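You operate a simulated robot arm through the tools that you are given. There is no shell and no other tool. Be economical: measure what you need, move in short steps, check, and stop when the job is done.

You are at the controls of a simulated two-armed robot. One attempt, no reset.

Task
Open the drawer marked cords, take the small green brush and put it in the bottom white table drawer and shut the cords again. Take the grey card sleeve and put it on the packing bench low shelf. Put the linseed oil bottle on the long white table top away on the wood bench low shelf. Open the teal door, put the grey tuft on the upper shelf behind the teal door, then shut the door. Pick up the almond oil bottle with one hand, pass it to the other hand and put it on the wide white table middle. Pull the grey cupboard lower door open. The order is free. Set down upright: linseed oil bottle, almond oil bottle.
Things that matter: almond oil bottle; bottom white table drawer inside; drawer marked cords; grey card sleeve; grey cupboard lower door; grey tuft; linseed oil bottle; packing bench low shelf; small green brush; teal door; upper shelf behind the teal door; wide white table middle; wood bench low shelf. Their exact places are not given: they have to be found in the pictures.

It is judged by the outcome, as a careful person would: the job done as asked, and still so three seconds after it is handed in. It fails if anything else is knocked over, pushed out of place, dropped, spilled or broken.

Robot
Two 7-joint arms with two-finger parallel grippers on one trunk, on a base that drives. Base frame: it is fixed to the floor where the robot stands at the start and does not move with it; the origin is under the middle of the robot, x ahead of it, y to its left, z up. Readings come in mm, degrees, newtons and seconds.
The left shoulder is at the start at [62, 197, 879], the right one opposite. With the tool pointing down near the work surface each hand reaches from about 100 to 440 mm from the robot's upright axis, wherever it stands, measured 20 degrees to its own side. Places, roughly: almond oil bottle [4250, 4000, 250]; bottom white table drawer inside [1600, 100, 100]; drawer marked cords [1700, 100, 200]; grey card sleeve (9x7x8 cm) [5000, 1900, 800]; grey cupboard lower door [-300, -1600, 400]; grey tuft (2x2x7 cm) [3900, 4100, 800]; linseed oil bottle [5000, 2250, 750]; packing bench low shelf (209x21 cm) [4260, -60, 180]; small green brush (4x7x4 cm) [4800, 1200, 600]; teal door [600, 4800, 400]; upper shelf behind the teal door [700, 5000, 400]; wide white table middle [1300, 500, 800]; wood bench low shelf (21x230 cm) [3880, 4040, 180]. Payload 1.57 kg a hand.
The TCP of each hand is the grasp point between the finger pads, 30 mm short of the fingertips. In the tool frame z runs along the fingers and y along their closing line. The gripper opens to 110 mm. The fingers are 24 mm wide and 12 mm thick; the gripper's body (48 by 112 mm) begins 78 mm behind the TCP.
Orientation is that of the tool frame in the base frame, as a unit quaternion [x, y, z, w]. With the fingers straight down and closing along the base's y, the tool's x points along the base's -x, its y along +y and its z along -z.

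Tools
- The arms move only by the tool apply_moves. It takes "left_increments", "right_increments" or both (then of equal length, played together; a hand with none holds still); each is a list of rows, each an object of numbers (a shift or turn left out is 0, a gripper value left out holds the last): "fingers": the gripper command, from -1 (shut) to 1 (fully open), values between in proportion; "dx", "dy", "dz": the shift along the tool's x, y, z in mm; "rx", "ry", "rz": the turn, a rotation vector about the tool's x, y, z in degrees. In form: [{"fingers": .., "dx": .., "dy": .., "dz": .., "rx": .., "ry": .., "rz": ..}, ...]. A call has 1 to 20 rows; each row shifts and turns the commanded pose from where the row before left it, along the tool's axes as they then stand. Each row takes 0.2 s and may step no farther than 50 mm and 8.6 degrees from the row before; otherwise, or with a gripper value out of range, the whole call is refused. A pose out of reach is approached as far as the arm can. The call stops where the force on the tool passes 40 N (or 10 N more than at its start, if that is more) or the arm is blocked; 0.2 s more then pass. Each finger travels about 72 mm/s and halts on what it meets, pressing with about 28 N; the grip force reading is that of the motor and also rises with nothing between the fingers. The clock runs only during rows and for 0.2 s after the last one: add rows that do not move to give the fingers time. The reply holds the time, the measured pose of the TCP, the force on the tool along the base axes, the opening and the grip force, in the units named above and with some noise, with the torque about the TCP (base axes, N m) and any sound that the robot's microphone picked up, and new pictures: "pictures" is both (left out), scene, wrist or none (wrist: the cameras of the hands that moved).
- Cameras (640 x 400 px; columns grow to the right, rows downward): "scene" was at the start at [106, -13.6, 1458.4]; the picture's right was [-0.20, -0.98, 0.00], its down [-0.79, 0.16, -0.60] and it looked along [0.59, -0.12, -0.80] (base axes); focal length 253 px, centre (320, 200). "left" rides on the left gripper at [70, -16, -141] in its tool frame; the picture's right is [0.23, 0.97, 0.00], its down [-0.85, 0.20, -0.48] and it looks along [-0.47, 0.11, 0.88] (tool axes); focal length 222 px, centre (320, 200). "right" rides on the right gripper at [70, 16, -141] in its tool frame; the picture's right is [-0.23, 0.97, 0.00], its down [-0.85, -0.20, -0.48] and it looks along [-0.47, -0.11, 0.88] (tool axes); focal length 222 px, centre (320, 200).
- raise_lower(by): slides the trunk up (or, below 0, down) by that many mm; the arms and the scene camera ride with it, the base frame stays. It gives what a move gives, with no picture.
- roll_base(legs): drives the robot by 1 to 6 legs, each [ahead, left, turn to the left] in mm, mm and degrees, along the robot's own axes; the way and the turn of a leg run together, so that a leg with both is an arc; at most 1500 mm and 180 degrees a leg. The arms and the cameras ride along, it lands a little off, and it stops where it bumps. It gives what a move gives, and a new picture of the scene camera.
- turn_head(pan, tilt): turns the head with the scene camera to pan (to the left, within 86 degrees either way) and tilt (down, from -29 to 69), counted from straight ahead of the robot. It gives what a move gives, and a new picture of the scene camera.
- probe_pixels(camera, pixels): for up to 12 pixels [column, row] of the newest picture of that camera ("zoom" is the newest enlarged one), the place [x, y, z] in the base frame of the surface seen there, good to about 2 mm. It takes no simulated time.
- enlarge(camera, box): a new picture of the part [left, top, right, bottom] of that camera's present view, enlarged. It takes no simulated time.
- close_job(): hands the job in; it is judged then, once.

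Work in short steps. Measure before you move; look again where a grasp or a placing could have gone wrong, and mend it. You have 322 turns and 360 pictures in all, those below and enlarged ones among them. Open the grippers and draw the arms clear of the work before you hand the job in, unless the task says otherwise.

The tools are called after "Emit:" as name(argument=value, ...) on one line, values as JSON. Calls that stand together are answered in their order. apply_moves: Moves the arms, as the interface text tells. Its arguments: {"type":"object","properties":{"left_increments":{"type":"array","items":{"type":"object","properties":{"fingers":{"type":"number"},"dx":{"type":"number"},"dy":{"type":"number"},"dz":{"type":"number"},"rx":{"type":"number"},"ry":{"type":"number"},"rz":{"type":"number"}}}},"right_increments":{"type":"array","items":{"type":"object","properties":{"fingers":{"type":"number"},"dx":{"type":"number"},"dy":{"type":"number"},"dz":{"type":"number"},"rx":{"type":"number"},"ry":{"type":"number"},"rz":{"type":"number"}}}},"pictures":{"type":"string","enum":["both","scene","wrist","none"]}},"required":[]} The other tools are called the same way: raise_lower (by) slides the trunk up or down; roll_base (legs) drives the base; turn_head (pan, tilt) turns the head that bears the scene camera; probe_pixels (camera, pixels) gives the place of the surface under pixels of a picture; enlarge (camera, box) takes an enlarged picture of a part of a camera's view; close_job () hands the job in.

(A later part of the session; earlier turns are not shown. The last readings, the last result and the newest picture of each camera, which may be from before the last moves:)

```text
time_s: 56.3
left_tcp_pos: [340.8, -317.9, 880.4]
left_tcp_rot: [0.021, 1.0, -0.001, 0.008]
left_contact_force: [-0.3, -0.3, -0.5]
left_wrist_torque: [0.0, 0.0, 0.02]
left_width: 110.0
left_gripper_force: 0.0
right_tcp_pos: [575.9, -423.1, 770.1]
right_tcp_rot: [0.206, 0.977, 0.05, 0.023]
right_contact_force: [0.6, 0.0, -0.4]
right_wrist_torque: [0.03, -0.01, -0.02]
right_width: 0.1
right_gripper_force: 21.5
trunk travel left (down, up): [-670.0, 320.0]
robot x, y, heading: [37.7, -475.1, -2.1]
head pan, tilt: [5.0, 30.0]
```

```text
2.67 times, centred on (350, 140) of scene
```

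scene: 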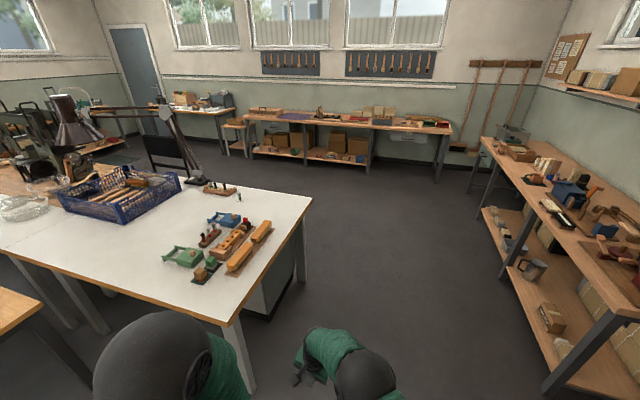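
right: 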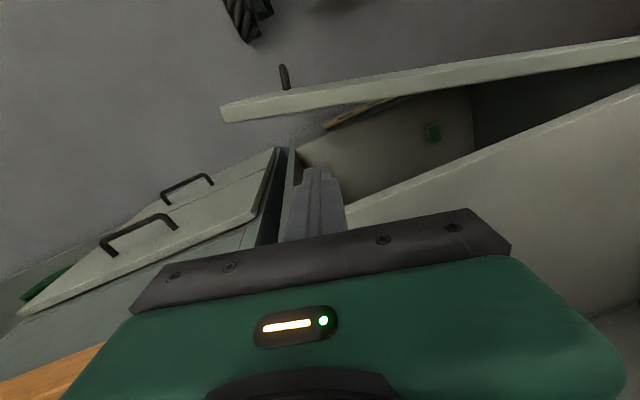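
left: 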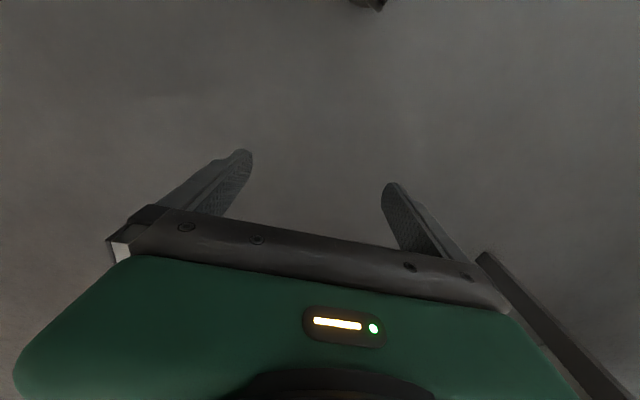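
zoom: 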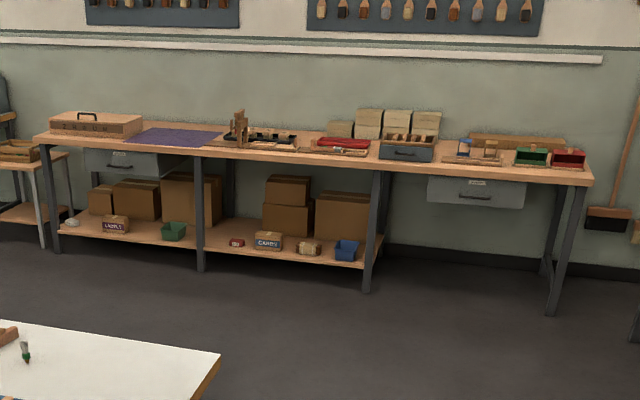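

I zoom into the pedestal.

Emit:
enlarge(camera="scene", box=[200, 200, 340, 340])

```text
2.86 times, centred on (270, 270) of scene
```

zoom: 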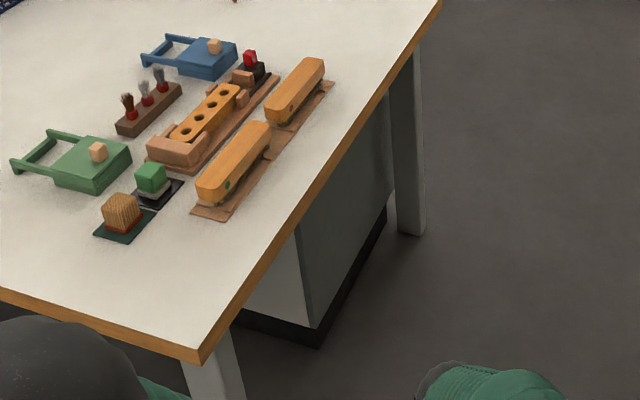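

The lighter face of the pedestal faces the start side. I lower the trunk to look under the table.

Emit:
raise_lower(by=-400)

Emit:
turn_head(pan=22, tilt=30)

```text
time_s: 60.2
left_tcp_pos: [340.3, -318.8, 479.7]
left_tcp_rot: [0.02, 1.0, -0.001, 0.007]
left_contact_force: [0.2, -0.9, 0.2]
left_wrist_torque: [0.04, 0.0, -0.02]
left_width: 110.0
left_gripper_force: 0.1
right_tcp_pos: [575.6, -422.9, 368.3]
right_tcp_rot: [0.206, 0.977, 0.05, 0.023]
right_contact_force: [-0.1, -0.5, 0.2]
right_wrist_torque: [-0.01, 0.01, 0.0]
right_width: 0.0
right_gripper_force: 20.9
trunk travel left (down, up): [-270.0, 720.0]
robot x, y, heading: [37.5, -474.8, -2.1]
head pan, tilt: [5.0, 30.0]
```

```text
time_s: 61.0
left_tcp_pos: [339.5, -318.3, 481.0]
left_tcp_rot: [0.02, 1.0, -0.002, 0.008]
left_contact_force: [-0.4, 0.5, 0.3]
left_wrist_torque: [-0.02, 0.01, -0.02]
left_width: 110.1
left_gripper_force: 0.1
right_tcp_pos: [575.8, -423.6, 369.9]
right_tcp_rot: [0.206, 0.977, 0.051, 0.023]
right_contact_force: [0.5, -0.1, -0.4]
right_wrist_torque: [0.0, -0.01, 0.04]
right_width: 0.1
right_gripper_force: 21.0
trunk travel left (down, up): [-270.0, 720.0]
robot x, y, heading: [37.3, -477.7, -2.3]
head pan, tilt: [22.0, 30.0]
```

scene: 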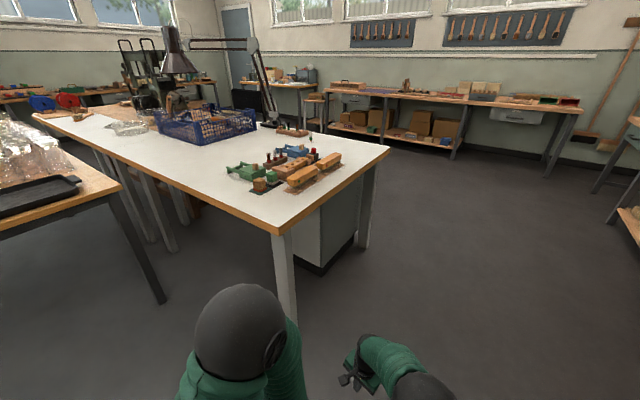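

Emit:
enlarge(camera="scene", box=[260, 180, 400, 290])

Emit:
enlarge(camera="scene", box=[220, 60, 420, 170])

```text
3.64 times, centred on (330, 235) of scene
```

zoom: 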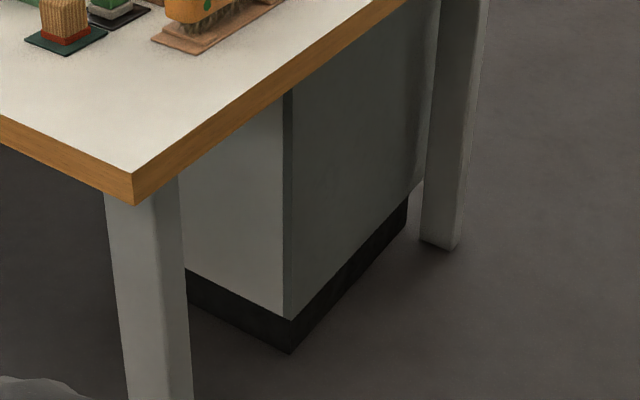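

```text
3.20 times, centred on (320, 115) of scene
```

zoom: 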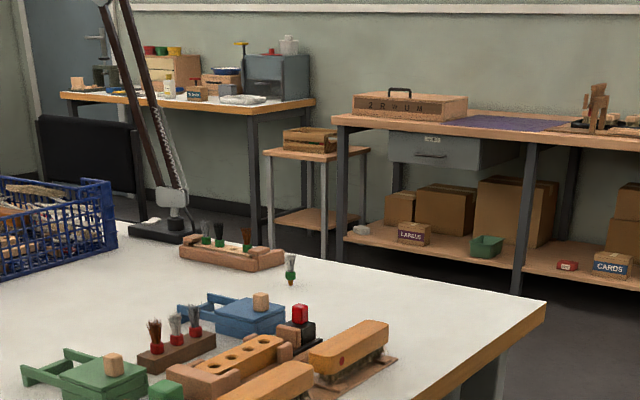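

The pedestal's drawers likely face the far side. I probe positions of the far drawer, stool and side table in this zoom.

Emit:
probe_pixels(camera="zoom", pixels=[[430, 152], [340, 120], [300, 150], [310, 138], [170, 90], [240, 100], [75, 90], [290, 275], [435, 138], [480, 245], [562, 265], [196, 95]])

Emit:
enlarge(camera="scene", box=[320, 80, 400, 130])

Emit:
enlarge(camera="scene", box=[230, 55, 330, 117])

```text
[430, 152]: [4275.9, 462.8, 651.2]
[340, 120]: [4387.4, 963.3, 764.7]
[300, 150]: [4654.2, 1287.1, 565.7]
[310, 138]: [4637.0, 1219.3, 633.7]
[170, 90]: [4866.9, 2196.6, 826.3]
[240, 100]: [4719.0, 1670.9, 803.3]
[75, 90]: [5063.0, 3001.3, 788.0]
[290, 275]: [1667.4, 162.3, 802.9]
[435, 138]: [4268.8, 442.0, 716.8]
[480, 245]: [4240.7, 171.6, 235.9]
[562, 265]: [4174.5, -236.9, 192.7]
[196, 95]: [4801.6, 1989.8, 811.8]
```

```text
8.00 times, centred on (360, 105) of scene
```

zoom: 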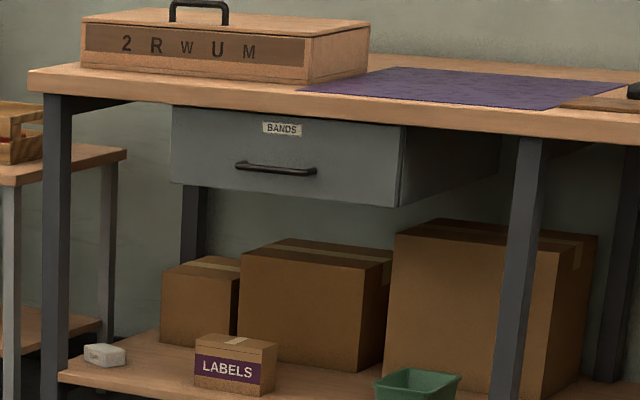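

```text
6.40 times, centred on (280, 86) of scene
```

zoom: 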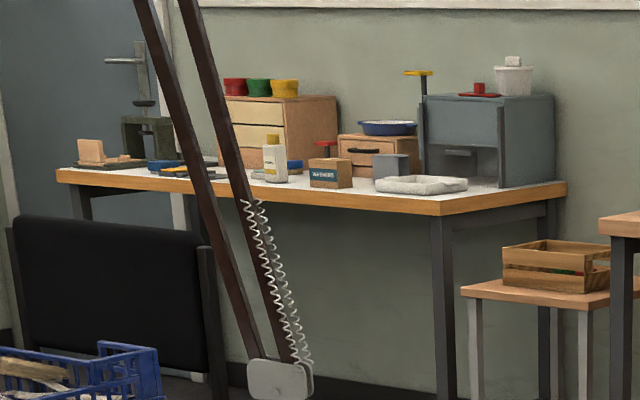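

Found: the crate on the stool (brush), white bottle with yellow cap, grey box on the side table. I drive around the table to its far side and look at the drawer fronts on the way.

Emit:
roll_base(legs=[[0, -480, 2.3], [1450, 0, 0], [1150, 0, 0], [0, 0, 90]])

Emit:
turn_head(pan=60, tilt=30)

```text
time_s: 63.3
left_tcp_pos: [325.6, -688.3, 481.6]
left_tcp_rot: [0.0, 1.0, 0.002, 0.009]
left_contact_force: [-0.4, 0.6, 0.0]
left_wrist_torque: [0.05, 0.01, 0.0]
left_width: 110.0
left_gripper_force: 0.1
right_tcp_pos: [565.1, -782.1, 373.0]
right_tcp_rot: [0.187, 0.98, 0.055, 0.021]
right_contact_force: [-0.1, 0.3, 0.2]
right_wrist_torque: [-0.05, -0.01, 0.0]
right_width: 0.0
right_gripper_force: 21.7
trunk travel left (down, up): [-270.0, 720.0]
robot x, y, heading: [28.1, -855.5, 0.1]
head pan, tilt: [22.0, 30.0]
stopped in leg 1: the robot was blocked; the commanded pose is now the measured one
```

scene: 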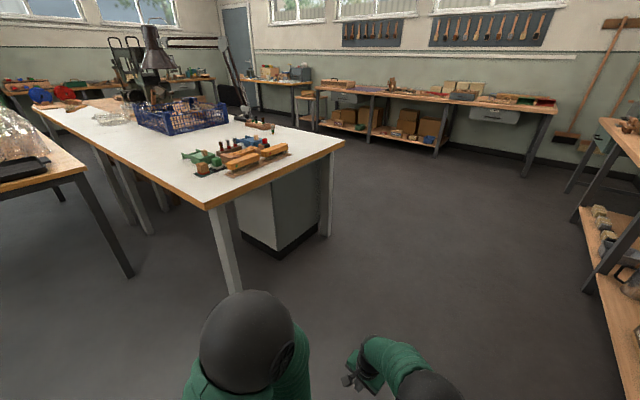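

```text
time_s: 64.4
left_tcp_pos: [325.1, -688.1, 481.5]
left_tcp_rot: [-0.001, 1.0, 0.002, 0.009]
left_contact_force: [0.0, -0.8, 0.4]
left_wrist_torque: [-0.01, -0.01, -0.01]
left_width: 110.0
left_gripper_force: 0.1
right_tcp_pos: [564.2, -782.3, 372.7]
right_tcp_rot: [0.187, 0.981, 0.054, 0.022]
right_contact_force: [0.6, 0.1, -0.3]
right_wrist_torque: [0.02, 0.0, 0.02]
right_width: 0.1
right_gripper_force: 21.1
trunk travel left (down, up): [-270.0, 720.0]
robot x, y, heading: [27.2, -857.2, 0.3]
head pan, tilt: [60.0, 30.0]
```

scene: 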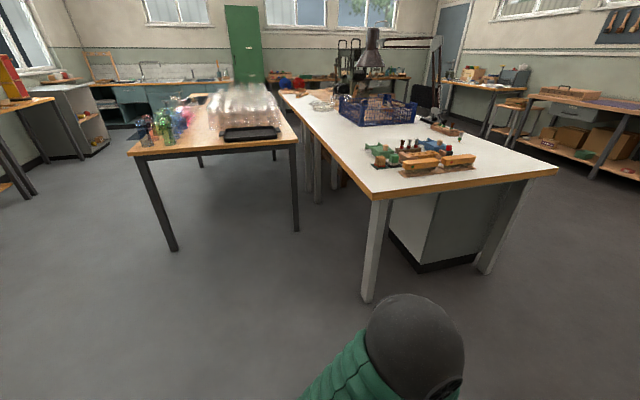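

The base touched the opened door's edge while moving right. I go forward from here and glance back at the door.

Emit:
roll_base(legs=[[250, 60, 0]])

Emit:
turn_head(pan=-86, tilt=45)

```text
time_s: 66.2
left_tcp_pos: [571.6, -628.9, 482.0]
left_tcp_rot: [-0.002, 1.0, 0.005, 0.009]
left_contact_force: [0.9, -0.1, 0.3]
left_wrist_torque: [-0.01, 0.07, -0.01]
left_width: 109.7
left_gripper_force: 0.0
right_tcp_pos: [812.8, -721.1, 371.2]
right_tcp_rot: [0.187, 0.981, 0.056, 0.021]
right_contact_force: [0.8, -0.9, -0.3]
right_wrist_torque: [0.01, 0.0, 0.01]
right_width: 0.0
right_gripper_force: 21.7
trunk travel left (down, up): [-270.0, 720.0]
robot x, y, heading: [273.2, -795.8, -0.2]
head pan, tilt: [60.0, 30.0]
```

scene: 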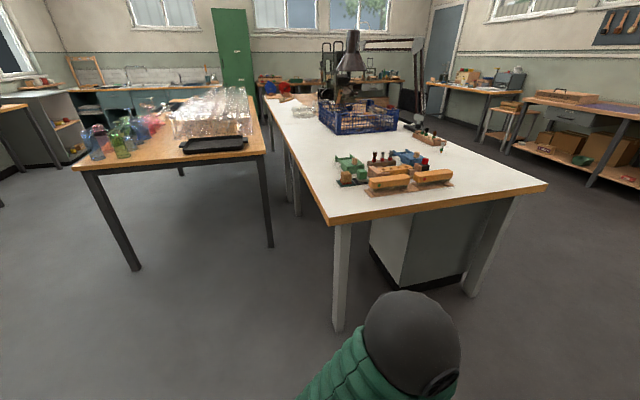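

```text
time_s: 68.5
left_tcp_pos: [571.2, -629.0, 483.3]
left_tcp_rot: [-0.001, 1.0, 0.005, 0.009]
left_contact_force: [-0.3, 0.6, -0.2]
left_wrist_torque: [-0.01, 0.05, 0.0]
left_width: 110.0
left_gripper_force: 0.1
right_tcp_pos: [810.4, -720.8, 372.9]
right_tcp_rot: [0.187, 0.98, 0.056, 0.022]
right_contact_force: [0.4, -0.1, 0.3]
right_wrist_torque: [0.01, 0.03, 0.03]
right_width: 0.0
right_gripper_force: 21.6
trunk travel left (down, up): [-270.0, 720.0]
robot x, y, heading: [272.9, -796.9, 0.3]
head pan, tilt: [-85.9, 45.0]
```

scene: 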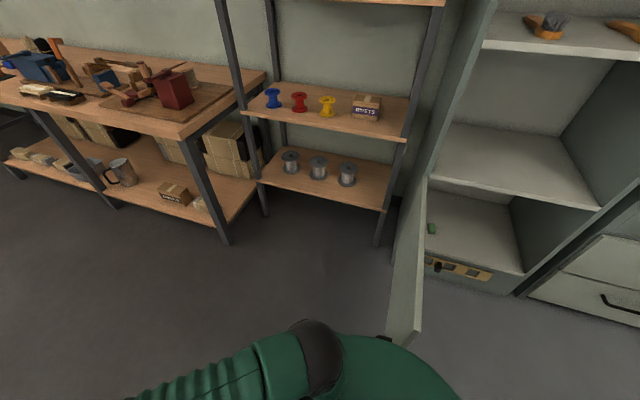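

The door is still wide open. I continue forward past the table end and turn left to look at the drawer side.

Emit:
roll_base(legs=[[1450, 0, 0], [950, 0, 0], [0, 0, 105]])

Emit:
turn_head(pan=45, tilt=35)

```text
time_s: 84.5
left_tcp_pos: [2427.7, -491.0, 483.1]
left_tcp_rot: [0.795, -0.607, -0.01, -0.003]
left_contact_force: [0.1, -0.1, 0.4]
left_wrist_torque: [0.0, -0.03, -0.06]
left_width: 110.2
left_gripper_force: 0.1
right_tcp_pos: [2456.1, -234.1, 373.7]
right_tcp_rot: [-0.665, 0.744, 0.052, -0.031]
right_contact_force: [-0.5, 0.8, 0.1]
right_wrist_torque: [0.01, 0.02, 0.02]
right_width: 0.0
right_gripper_force: 20.7
trunk travel left (down, up): [-270.0, 720.0]
robot x, y, heading: [2664.3, -731.3, 105.3]
head pan, tilt: [-85.9, 45.0]
```

scene: 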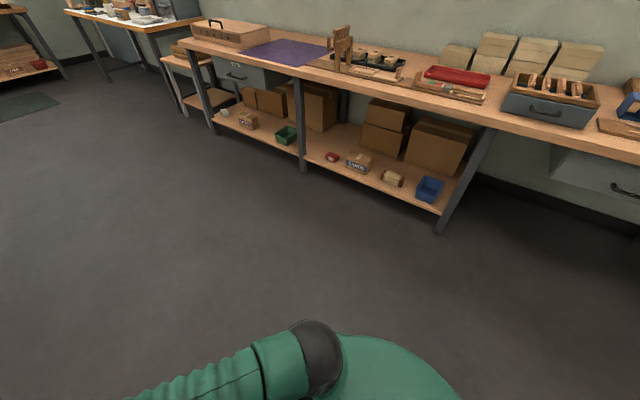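

```text
time_s: 86.7
left_tcp_pos: [2427.0, -490.5, 482.2]
left_tcp_rot: [0.795, -0.606, -0.011, -0.004]
left_contact_force: [-0.2, 0.0, -0.1]
left_wrist_torque: [-0.01, 0.0, -0.02]
left_width: 109.7
left_gripper_force: 0.1
right_tcp_pos: [2455.9, -233.9, 373.5]
right_tcp_rot: [-0.666, 0.743, 0.054, -0.031]
right_contact_force: [0.2, 0.2, -0.8]
right_wrist_torque: [0.0, 0.01, 0.0]
right_width: 0.0
right_gripper_force: 20.9
trunk travel left (down, up): [-270.0, 720.0]
robot x, y, heading: [2669.8, -731.8, 104.9]
head pan, tilt: [45.0, 35.0]
```

scene: 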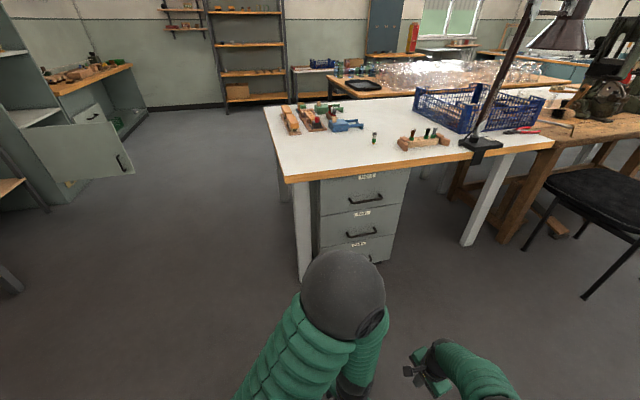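

There are three labelled drawers at (360,180–250). I enlarge to read the labels and probe handles.

Emit:
enlarge(camera="scene", box=[300, 160, 420, 280])

Emit:
probe_pixels(camera="scene", pixels=[[365, 200], [363, 232], [365, 262], [325, 215], [395, 205], [350, 202], [380, 196], [300, 180], [480, 165], [495, 225]])

```text
3.33 times, centred on (360, 220) of scene
```

zoom: 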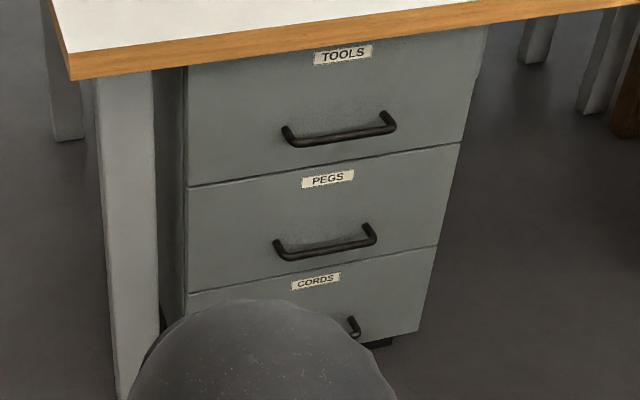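

```text
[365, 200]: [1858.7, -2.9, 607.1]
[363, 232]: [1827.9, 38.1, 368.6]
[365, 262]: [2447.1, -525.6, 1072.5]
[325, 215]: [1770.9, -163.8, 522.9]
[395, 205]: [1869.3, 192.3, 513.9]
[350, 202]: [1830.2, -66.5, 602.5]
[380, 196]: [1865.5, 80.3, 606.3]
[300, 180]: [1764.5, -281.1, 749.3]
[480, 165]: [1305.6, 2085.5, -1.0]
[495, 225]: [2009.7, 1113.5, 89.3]
```

The bottom drawer is the one marked CORDS, so the brush goes there. I'll fetch the brush and sleeve first; I look ahead along the corridor to plan the path.

Emit:
turn_head(pan=-30, tilt=20)

```text
time_s: 88.1
left_tcp_pos: [2430.0, -490.5, 483.5]
left_tcp_rot: [0.794, -0.607, -0.012, -0.002]
left_contact_force: [0.0, 0.6, -0.2]
left_wrist_torque: [-0.01, -0.01, 0.01]
left_width: 109.8
left_gripper_force: 0.0
right_tcp_pos: [2455.7, -235.0, 375.0]
right_tcp_rot: [-0.665, 0.744, 0.054, -0.031]
right_contact_force: [-0.2, 1.5, 0.3]
right_wrist_torque: [0.01, 0.03, 0.02]
right_width: 0.0
right_gripper_force: 21.1
trunk travel left (down, up): [-270.0, 720.0]
robot x, y, heading: [2666.7, -732.3, 105.3]
head pan, tilt: [-30.0, 20.0]
```

scene: 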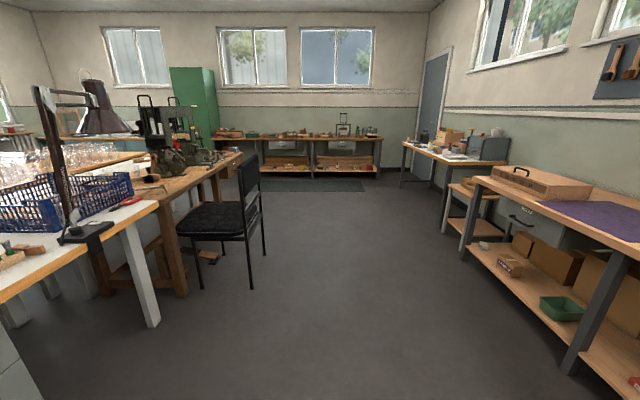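

Clear corridor between chair and packing bench. I probe key spots.

Emit:
probe_pixels(camera="scene", pixels=[[250, 285], [265, 252], [460, 262], [447, 228], [405, 180], [430, 152], [500, 268], [480, 270], [300, 172], [220, 165], [372, 172], [310, 190]])

Emit:
enlarge(camera="scene", box=[400, 110, 520, 185])

Emit:
enlarge(camera="scene", box=[190, 100, 410, 200])

```text
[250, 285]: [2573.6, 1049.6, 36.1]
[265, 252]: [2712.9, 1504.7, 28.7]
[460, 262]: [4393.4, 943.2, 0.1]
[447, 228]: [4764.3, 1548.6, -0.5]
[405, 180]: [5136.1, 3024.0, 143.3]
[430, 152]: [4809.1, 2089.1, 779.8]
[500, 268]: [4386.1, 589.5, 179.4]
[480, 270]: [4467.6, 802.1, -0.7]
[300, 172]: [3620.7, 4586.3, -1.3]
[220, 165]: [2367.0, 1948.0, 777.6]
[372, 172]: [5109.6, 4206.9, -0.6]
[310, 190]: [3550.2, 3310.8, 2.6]
```

```text
5.33 times, centred on (460, 148) of scene
```

zoom: 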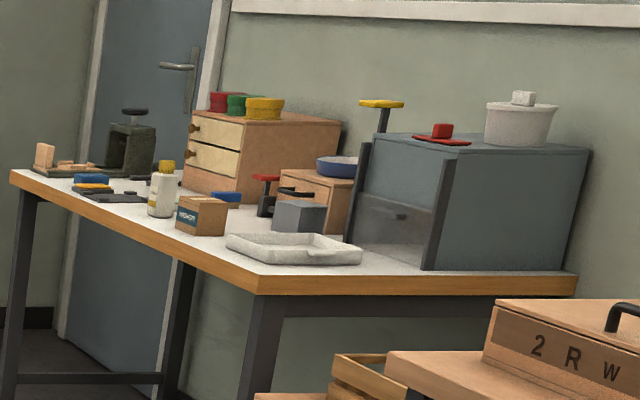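

```text
2.91 times, centred on (300, 150) of scene
```

zoom: 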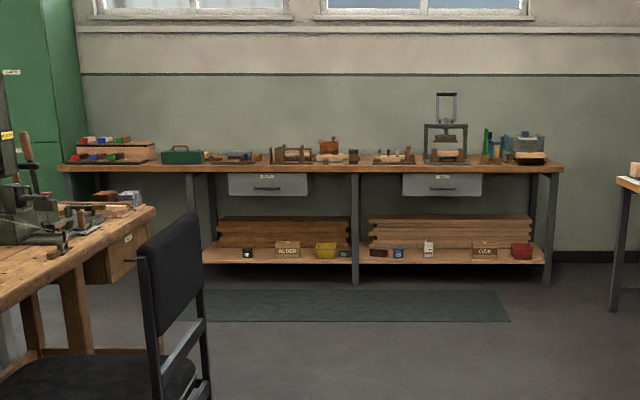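

I drive to a spot facing the side table.

Emit:
roll_base(legs=[[0, 0, -37.7], [1423, 0, 0], [1423, 0, 0], [0, 0, -82.6]])

Emit:
raise_lower(by=500)

Emit:
turn_head(pan=0, tilt=35)

```text
time_s: 107.3
left_tcp_pos: [4025.0, 2025.3, 482.9]
left_tcp_rot: [0.118, 0.993, 0.003, 0.011]
left_contact_force: [-0.3, 0.6, -0.4]
left_wrist_torque: [0.01, 0.02, -0.03]
left_width: 110.0
left_gripper_force: 0.0
right_tcp_pos: [4237.2, 1877.1, 374.3]
right_tcp_rot: [0.302, 0.951, 0.054, 0.03]
right_contact_force: [0.6, 0.0, 0.1]
right_wrist_torque: [-0.03, -0.01, -0.02]
right_width: 0.1
right_gripper_force: 21.8
trunk travel left (down, up): [-270.0, 720.0]
robot x, y, heading: [3696.3, 1934.8, -13.7]
head pan, tilt: [-30.0, 20.0]
```

scene: 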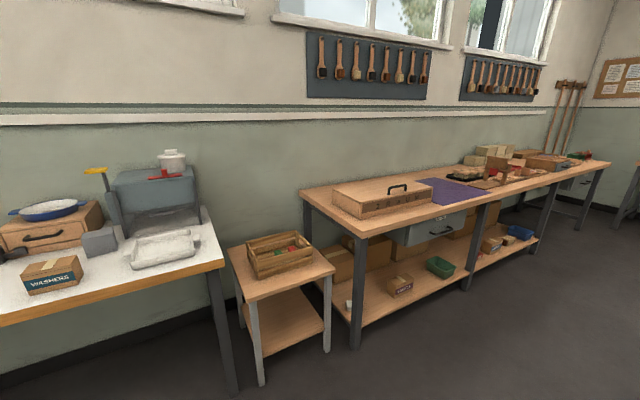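

```text
refused: 500 is not a number from -400 to 400
```

```text
time_s: 108.2
left_tcp_pos: [4024.3, 2025.1, 482.8]
left_tcp_rot: [0.119, 0.993, 0.002, 0.011]
left_contact_force: [0.2, -0.3, -0.1]
left_wrist_torque: [-0.01, 0.01, -0.01]
left_width: 110.0
left_gripper_force: 0.1
right_tcp_pos: [4236.0, 1877.7, 372.7]
right_tcp_rot: [0.303, 0.951, 0.053, 0.031]
right_contact_force: [-0.6, 0.0, 0.8]
right_wrist_torque: [-0.02, 0.01, -0.02]
right_width: 0.0
right_gripper_force: 21.4
trunk travel left (down, up): [-270.0, 720.0]
robot x, y, heading: [3701.8, 1936.6, -13.7]
head pan, tilt: [0.0, 35.0]
```

scene: 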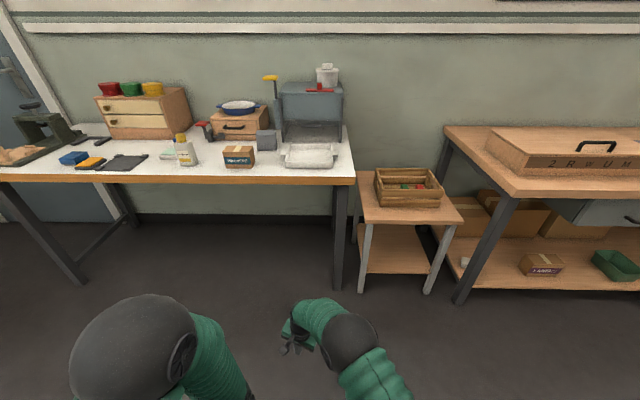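

I enlarge the sleeve/tray area and the crate, and probe them.

Emit:
enlarge(camera="scene", box=[160, 90, 352, 190])

Emit:
enlarge(camera="scene", box=[350, 150, 470, 225])

Emit:
probe_pixels(camera="scene", pixels=[[266, 146], [266, 133], [258, 150], [275, 150], [186, 155], [300, 158], [240, 158], [266, 175], [354, 180], [401, 186], [419, 185], [376, 203]])

```text
3.33 times, centred on (256, 140) of scene
```

zoom: 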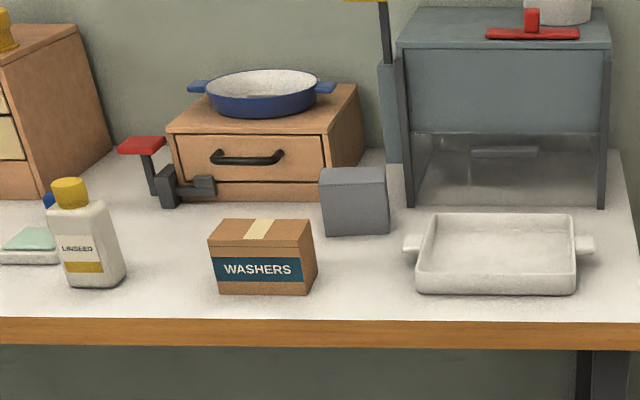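

```text
5.33 times, centred on (410, 188) of scene
```

zoom: 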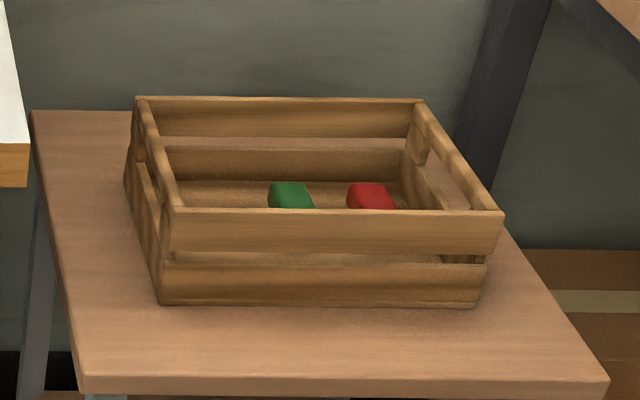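

```text
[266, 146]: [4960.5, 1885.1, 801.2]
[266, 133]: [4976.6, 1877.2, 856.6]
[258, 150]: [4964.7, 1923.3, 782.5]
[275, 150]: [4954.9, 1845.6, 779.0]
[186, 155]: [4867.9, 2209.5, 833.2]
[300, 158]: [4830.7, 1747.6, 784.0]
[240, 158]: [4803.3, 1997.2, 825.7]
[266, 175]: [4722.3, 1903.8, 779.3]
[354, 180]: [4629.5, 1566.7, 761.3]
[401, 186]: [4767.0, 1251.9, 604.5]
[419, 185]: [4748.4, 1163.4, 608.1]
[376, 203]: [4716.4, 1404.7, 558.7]
```

Sleeve at about (4960,1885), top z≈857; brush in crate at (4767,1252,604). I straighten the right hand, pitch it 45° forward, open it, and raise the trunk.

Emit:
apply_moves(right_increments=[{"rx": 6.9, "fingers": 1}, {"rz": -8.3, "dx": 20}, {"rz": -8.3, "dx": 20}, {"rz": -8.3, "dx": 20}, {"dy": -44, "dx": 15}, {"dy": -44, "dx": 15}, {"dy": -44, "dx": 15}, {"dy": -44}, {"dy": -44}, {"ry": -8}, {"ry": -8}, {"ry": -8}, {"ry": -8}, {"ry": -8}, {"ry": -5}], pictures="none")

Emit:
raise_lower(by=400)

Emit:
turn_head(pan=10, tilt=40)

```text
time_s: 111.4
left_tcp_pos: [4024.3, 2024.8, 483.5]
left_tcp_rot: [0.118, 0.993, 0.003, 0.011]
left_contact_force: [-0.6, 0.5, -0.8]
left_wrist_torque: [-0.01, 0.0, 0.02]
left_width: 110.0
left_gripper_force: 0.0
right_tcp_pos: [4098.9, 1696.6, 375.0]
right_tcp_rot: [0.082, 0.916, -0.041, 0.392]
right_contact_force: [-0.9, 0.0, -0.2]
right_wrist_torque: [0.02, 0.04, -0.03]
right_width: 110.0
right_gripper_force: 0.1
trunk travel left (down, up): [-270.0, 720.0]
robot x, y, heading: [3698.3, 1932.1, -13.9]
head pan, tilt: [0.0, 35.0]
```

```text
time_s: 115.3
left_tcp_pos: [4024.3, 2024.9, 883.1]
left_tcp_rot: [0.118, 0.993, 0.003, 0.012]
left_contact_force: [-0.4, 0.8, 0.7]
left_wrist_torque: [0.01, -0.02, -0.03]
left_width: 110.1
left_gripper_force: 0.0
right_tcp_pos: [4099.7, 1697.1, 773.9]
right_tcp_rot: [0.082, 0.916, -0.041, 0.391]
right_contact_force: [0.5, 0.4, 0.3]
right_wrist_torque: [0.0, -0.02, 0.01]
right_width: 110.1
right_gripper_force: 0.1
trunk travel left (down, up): [-670.0, 320.0]
robot x, y, heading: [3699.5, 1932.5, -13.7]
head pan, tilt: [0.0, 35.0]
```

```text
time_s: 116.0
left_tcp_pos: [4025.3, 2024.7, 883.7]
left_tcp_rot: [0.118, 0.993, 0.003, 0.012]
left_contact_force: [0.0, 0.9, 0.1]
left_wrist_torque: [-0.01, 0.01, -0.01]
left_width: 109.8
left_gripper_force: 0.0
right_tcp_pos: [4099.3, 1696.9, 773.9]
right_tcp_rot: [0.082, 0.915, -0.041, 0.392]
right_contact_force: [-0.2, -1.0, -1.1]
right_wrist_torque: [-0.02, -0.03, 0.02]
right_width: 110.1
right_gripper_force: 0.0
trunk travel left (down, up): [-670.0, 320.0]
robot x, y, heading: [3701.7, 1935.8, -13.8]
head pan, tilt: [10.0, 40.0]
```

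scene: 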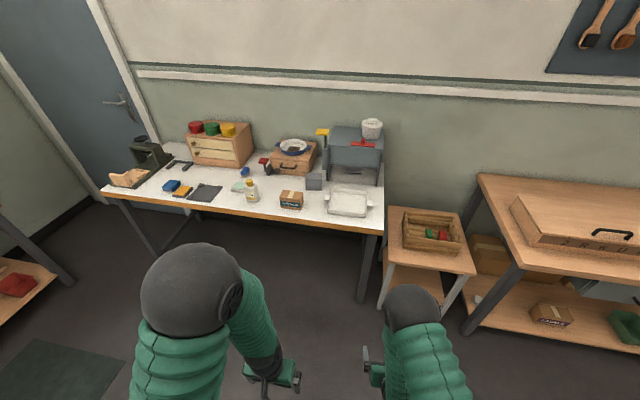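

I enlarge the sleeve for its yaw.

Emit:
enlarge(camera="scene", box=[270, 150, 390, 225])

Emit:
enlarge(camera="scene", box=[298, 162, 334, 194])

```text
5.33 times, centred on (330, 188) of scene
```

zoom: 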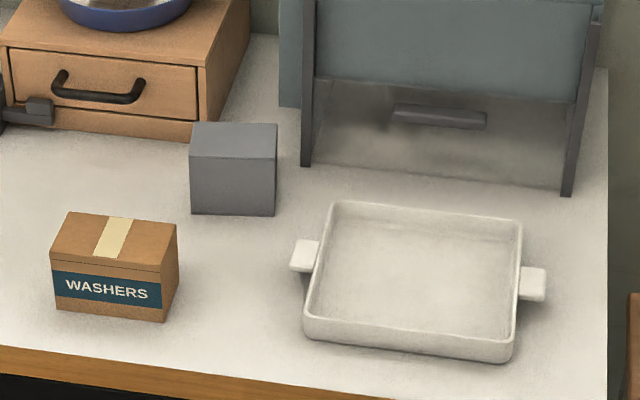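

```text
12.50 times, centred on (316, 178) of scene
```

zoom: 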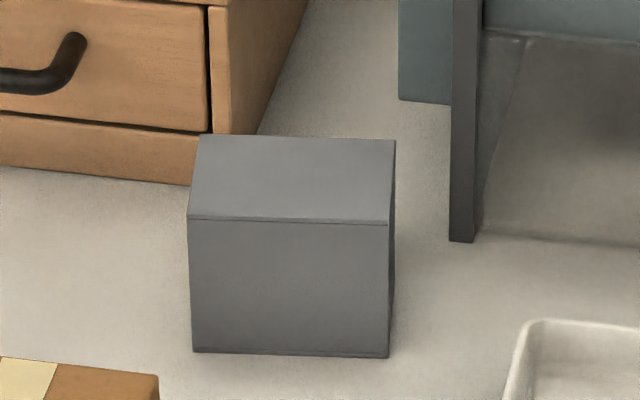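

Emit:
probe_pixels(camera="zoom", pixels=[[192, 212], [382, 220], [204, 140], [390, 146], [290, 180], [200, 345], [382, 350], [120, 360]])

```text
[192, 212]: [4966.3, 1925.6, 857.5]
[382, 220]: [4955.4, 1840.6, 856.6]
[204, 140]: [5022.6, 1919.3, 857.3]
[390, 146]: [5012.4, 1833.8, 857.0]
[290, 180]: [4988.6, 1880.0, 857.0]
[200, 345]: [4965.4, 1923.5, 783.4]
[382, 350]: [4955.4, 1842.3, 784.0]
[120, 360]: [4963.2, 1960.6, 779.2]
```

Sleeve top centre (4990,1880,857), yaw −7.4°, width ≈88. I raise the trunk, align heading, and approach.

Emit:
raise_lower(by=170)

Emit:
roll_base(legs=[[0, 0, 3.4], [550, 314, 0]])

```text
time_s: 117.9
left_tcp_pos: [4025.8, 2025.5, 1053.2]
left_tcp_rot: [0.118, 0.993, 0.003, 0.011]
left_contact_force: [-0.5, -0.1, -0.4]
left_wrist_torque: [0.01, 0.02, -0.02]
left_width: 110.1
left_gripper_force: 0.0
right_tcp_pos: [4100.0, 1694.6, 944.7]
right_tcp_rot: [0.082, 0.916, -0.04, 0.391]
right_contact_force: [0.1, 1.0, 0.3]
right_wrist_torque: [0.02, -0.02, 0.0]
right_width: 110.0
right_gripper_force: 0.0
trunk travel left (down, up): [-840.0, 150.0]
robot x, y, heading: [3701.1, 1935.4, -13.7]
head pan, tilt: [10.0, 40.0]
```

```text
time_s: 121.8
left_tcp_pos: [4610.0, 2241.2, 1054.1]
left_tcp_rot: [0.097, 0.995, 0.004, 0.011]
left_contact_force: [-0.2, 0.0, 0.1]
left_wrist_torque: [0.02, -0.03, 0.03]
left_width: 110.0
left_gripper_force: 0.1
right_tcp_pos: [4698.5, 1915.3, 944.8]
right_tcp_rot: [0.062, 0.917, -0.032, 0.393]
right_contact_force: [-0.3, 0.7, 0.1]
right_wrist_torque: [0.01, -0.02, 0.01]
right_width: 109.9
right_gripper_force: 0.1
trunk travel left (down, up): [-840.0, 150.0]
robot x, y, heading: [4288.0, 2136.5, -11.1]
head pan, tilt: [10.0, 40.0]
```

scene: 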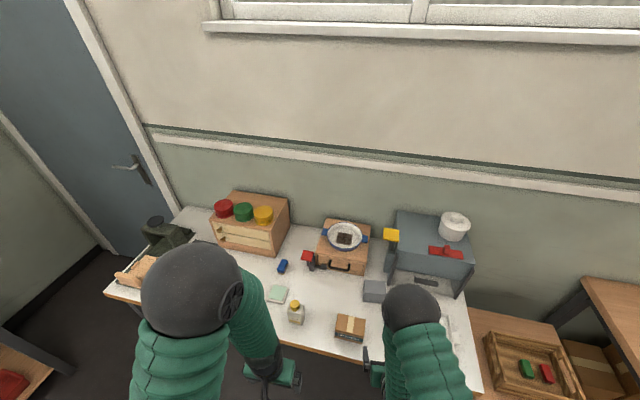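

Tool yaw is −8.5°. I advance the base 170 mm more, then view from the wrist.

Emit:
roll_base(legs=[[170, 8, 0]])

Emit:
enlarge(camera="right", box=[0, 0, 640, 400])

```text
time_s: 123.3
left_tcp_pos: [4776.0, 2216.5, 1054.6]
left_tcp_rot: [0.096, 0.995, 0.003, 0.013]
left_contact_force: [-0.3, -0.6, 0.1]
left_wrist_torque: [0.01, -0.06, -0.01]
left_width: 109.9
left_gripper_force: 0.0
right_tcp_pos: [4864.0, 1891.9, 946.1]
right_tcp_rot: [0.062, 0.916, -0.032, 0.394]
right_contact_force: [-1.1, -0.7, 0.1]
right_wrist_torque: [0.03, 0.0, -0.01]
right_width: 109.7
right_gripper_force: 0.0
trunk travel left (down, up): [-840.0, 150.0]
robot x, y, heading: [4460.5, 2113.8, -11.5]
head pan, tilt: [10.0, 40.0]
```

scene: 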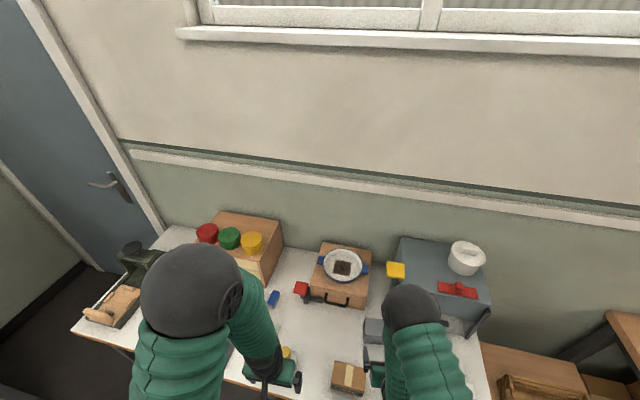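

```text
1.00 times, centred on (320, 200) of right (not enlarged: the box is as wide or as high as the picture)
```

zoom: 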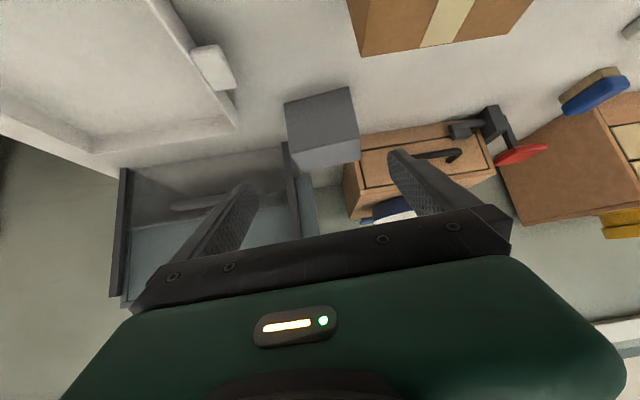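

The goal lies almost straight along the tool axis (dz 165, dy +7). I advance 110 first and check.

Emit:
apply_moves(right_increments=[{"dz": 28, "dy": 3.5}, {"dz": 28, "dy": 3.5}, {"dz": 28}, {"dz": 26}], pictures="wrist")

```text
time_s: 124.3
left_tcp_pos: [4781.0, 2213.9, 1054.4]
left_tcp_rot: [0.097, 0.995, 0.002, 0.014]
left_contact_force: [0.1, 0.8, 0.2]
left_wrist_torque: [0.01, 0.03, 0.0]
left_width: 110.3
left_gripper_force: 0.1
right_tcp_pos: [4947.7, 1888.2, 865.8]
right_tcp_rot: [0.062, 0.917, -0.032, 0.392]
right_contact_force: [0.2, 0.0, -1.0]
right_wrist_torque: [0.02, 0.02, 0.02]
right_width: 109.9
right_gripper_force: 0.2
trunk travel left (down, up): [-840.0, 150.0]
robot x, y, heading: [4461.9, 2112.5, -11.4]
head pan, tilt: [10.0, 40.0]
```

right: 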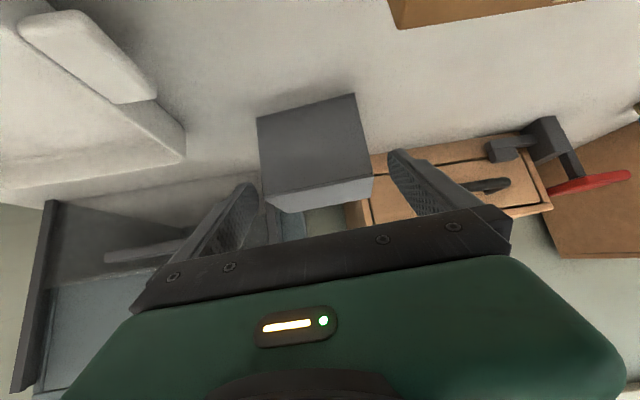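

Centred between the fingers. I advance 48 mm and close.

Emit:
apply_moves(right_increments=[{"dz": 24, "dy": -1}, {"dz": 24}, {"fingers": -1}, {"fingers": -1}, {"fingers": -1}, {"fingers": -1}], pictures="wrist")

```text
time_s: 125.7
left_tcp_pos: [4780.8, 2215.8, 1053.1]
left_tcp_rot: [0.097, 0.995, 0.001, 0.015]
left_contact_force: [0.6, 0.0, 0.2]
left_wrist_torque: [0.0, -0.02, 0.0]
left_width: 109.8
left_gripper_force: 0.0
right_tcp_pos: [4979.9, 1880.4, 832.8]
right_tcp_rot: [0.062, 0.917, -0.032, 0.393]
right_contact_force: [0.1, 0.2, 1.0]
right_wrist_torque: [0.03, 0.02, 0.02]
right_width: 89.1
right_gripper_force: 28.3
trunk travel left (down, up): [-840.0, 150.0]
robot x, y, heading: [4457.5, 2111.6, -11.3]
head pan, tilt: [10.0, 40.0]
```

right: 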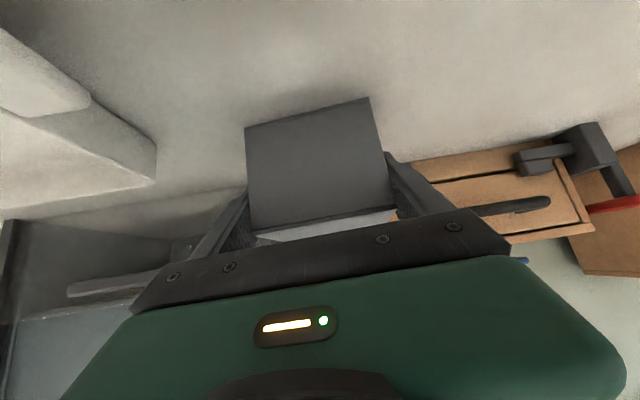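

Sleeve held at 89 mm. I lift it with the trunk, then back away from the table.

Emit:
raise_lower(by=110)

Emit:
roll_base(legs=[[-450, 0, 0]])

Emit:
enlarge(camera="right", box=[0, 0, 640, 400])

```text
time_s: 127.1
left_tcp_pos: [4781.6, 2215.5, 1164.4]
left_tcp_rot: [0.096, 0.995, 0.003, 0.015]
left_contact_force: [-0.2, -0.2, -0.4]
left_wrist_torque: [-0.03, 0.02, -0.01]
left_width: 109.9
left_gripper_force: 0.0
right_tcp_pos: [4980.1, 1879.5, 945.2]
right_tcp_rot: [0.062, 0.917, -0.031, 0.392]
right_contact_force: [-0.2, 0.4, 0.1]
right_wrist_torque: [-0.02, 0.0, 0.01]
right_width: 89.3
right_gripper_force: 27.9
trunk travel left (down, up): [-950.0, 40.0]
robot x, y, heading: [4459.3, 2113.1, -11.1]
head pan, tilt: [10.0, 40.0]
```

```text
time_s: 129.9
left_tcp_pos: [4337.2, 2304.1, 1164.1]
left_tcp_rot: [0.096, 0.995, 0.002, 0.014]
left_contact_force: [0.4, -0.4, -0.2]
left_wrist_torque: [0.01, 0.01, -0.01]
left_width: 110.2
left_gripper_force: 0.1
right_tcp_pos: [4535.9, 1968.6, 943.4]
right_tcp_rot: [0.061, 0.918, -0.032, 0.392]
right_contact_force: [0.3, 0.1, 0.1]
right_wrist_torque: [-0.01, -0.01, 0.02]
right_width: 89.1
right_gripper_force: 27.8
trunk travel left (down, up): [-950.0, 40.0]
robot x, y, heading: [4009.3, 2203.7, -11.2]
head pan, tilt: [10.0, 40.0]
```

scene: 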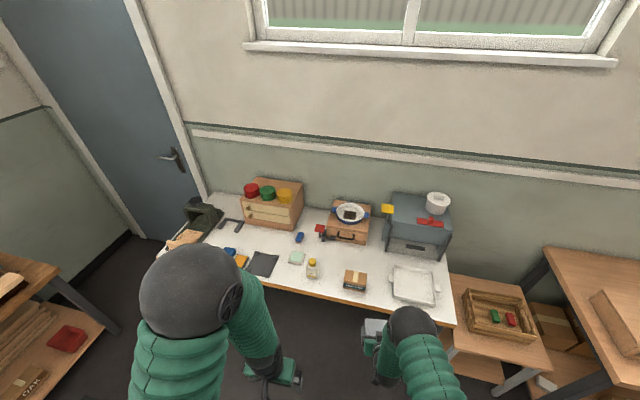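

```text
1.00 times, centred on (320, 200) of right (not enlarged: the box is as wide or as high as the picture)
```

zoom: 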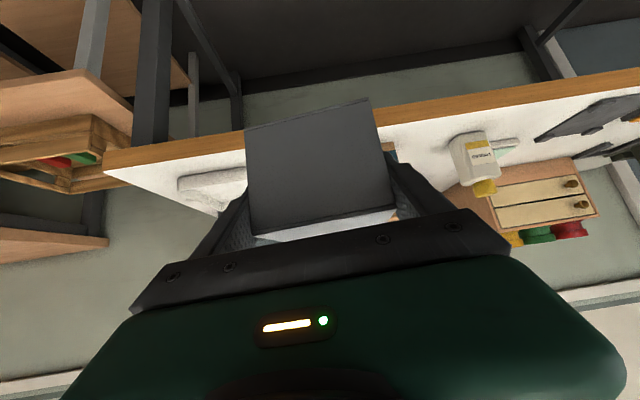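

Now the brush: I look into the crate.

Emit:
enlarge(camera="scene", box=[450, 280, 550, 345])

Emit:
probe_pixels(camera="zoom", pixels=[[320, 200], [285, 215], [270, 190], [305, 250], [395, 250], [110, 105], [560, 170], [530, 360], [120, 300], [200, 200]])

```text
6.15 times, centred on (500, 312) of scene
```

zoom: 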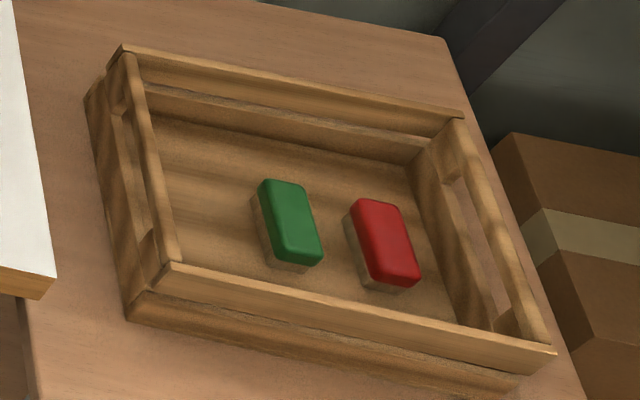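

```text
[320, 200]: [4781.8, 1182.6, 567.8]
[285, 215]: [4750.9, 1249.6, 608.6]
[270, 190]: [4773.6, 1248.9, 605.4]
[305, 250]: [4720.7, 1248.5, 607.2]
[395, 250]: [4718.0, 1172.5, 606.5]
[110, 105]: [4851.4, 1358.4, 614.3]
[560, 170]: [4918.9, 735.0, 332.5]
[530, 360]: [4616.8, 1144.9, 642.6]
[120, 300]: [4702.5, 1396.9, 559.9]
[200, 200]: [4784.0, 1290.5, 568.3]
```

Brush is green at (4748,1249), z 567–608, long axis along x. The space there is tight with the sleeve in hand, so I place the sleeve first: drive back-right to face the packing bench.

Emit:
roll_base(legs=[[-250, 0, 0], [-43, -1000, 0], [0, -760, -4]])

Emit:
raise_lower(by=-400)

Emit:
turn_head(pan=0, tilt=35)

```text
time_s: 140.1
left_tcp_pos: [3665.9, 647.4, 1164.8]
left_tcp_rot: [0.139, 0.99, -0.002, 0.019]
left_contact_force: [-0.4, -0.1, 0.3]
left_wrist_torque: [-0.01, 0.03, 0.0]
left_width: 110.0
left_gripper_force: 0.0
right_tcp_pos: [3833.0, 295.7, 945.1]
right_tcp_rot: [0.101, 0.913, -0.051, 0.392]
right_contact_force: [0.1, 0.0, -0.9]
right_wrist_torque: [-0.02, 0.04, -0.02]
right_width: 88.9
right_gripper_force: 27.8
trunk travel left (down, up): [-950.0, 40.0]
robot x, y, heading: [3335.9, 565.1, -16.1]
head pan, tilt: [10.0, 40.0]
```

scene: 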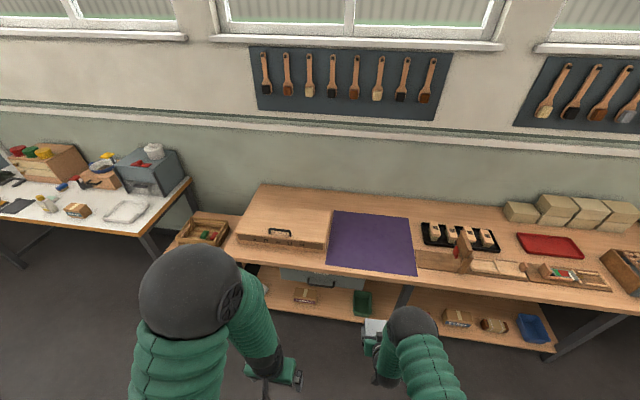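

```text
time_s: 143.9
left_tcp_pos: [3666.5, 639.8, 766.7]
left_tcp_rot: [0.139, 0.99, -0.001, 0.022]
left_contact_force: [0.0, 0.3, -0.7]
left_wrist_torque: [0.0, -0.03, 0.02]
left_width: 109.8
left_gripper_force: 0.1
right_tcp_pos: [3830.2, 291.9, 544.8]
right_tcp_rot: [0.101, 0.913, -0.049, 0.392]
right_contact_force: [-0.7, -0.2, -0.2]
right_wrist_torque: [-0.02, 0.01, 0.01]
right_width: 88.9
right_gripper_force: 27.6
trunk travel left (down, up): [-550.0, 440.0]
robot x, y, heading: [3333.9, 567.4, -16.1]
head pan, tilt: [10.0, 40.0]
```

```text
time_s: 144.7
left_tcp_pos: [3665.3, 640.8, 766.6]
left_tcp_rot: [0.139, 0.99, 0.0, 0.022]
left_contact_force: [0.1, 0.2, 0.6]
left_wrist_torque: [0.01, 0.0, -0.04]
left_width: 109.9
left_gripper_force: 0.0
right_tcp_pos: [3830.3, 290.4, 545.4]
right_tcp_rot: [0.101, 0.913, -0.049, 0.393]
right_contact_force: [0.3, -0.2, 0.0]
right_wrist_torque: [-0.01, 0.0, 0.03]
right_width: 88.8
right_gripper_force: 28.3
trunk travel left (down, up): [-550.0, 440.0]
robot x, y, heading: [3330.4, 565.5, -16.0]
head pan, tilt: [0.0, 35.0]
```

scene: 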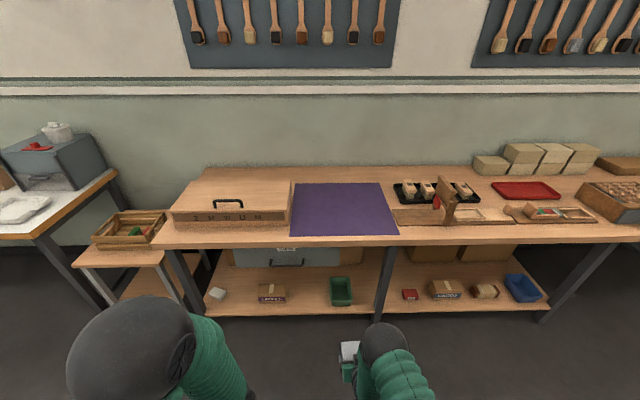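

There is a free front spot at (305,298) between LABELS and the green bin. I probe it.

Emit:
probe_pixels(camera="scene", pixels=[[305, 298], [305, 310], [305, 285], [285, 295], [331, 302], [331, 280], [305, 315], [365, 296], [305, 236], [305, 241], [300, 260], [258, 295]])

Emit:
enlarge(camera="scene", box=[240, 230, 400, 330])

```text
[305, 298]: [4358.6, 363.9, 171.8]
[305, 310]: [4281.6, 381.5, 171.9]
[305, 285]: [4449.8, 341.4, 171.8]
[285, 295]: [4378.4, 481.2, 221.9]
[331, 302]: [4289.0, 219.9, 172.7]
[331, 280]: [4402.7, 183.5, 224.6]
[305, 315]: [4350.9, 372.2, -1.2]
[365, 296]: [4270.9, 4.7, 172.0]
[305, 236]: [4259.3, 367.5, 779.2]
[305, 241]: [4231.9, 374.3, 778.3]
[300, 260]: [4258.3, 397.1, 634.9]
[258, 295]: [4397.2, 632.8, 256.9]
```

```text
4.00 times, centred on (320, 280) of scene
```

zoom: 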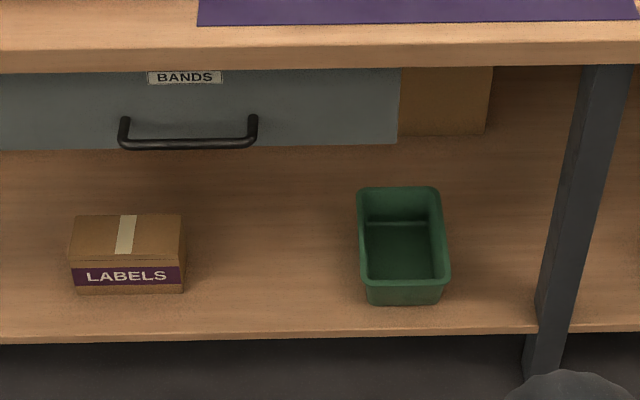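

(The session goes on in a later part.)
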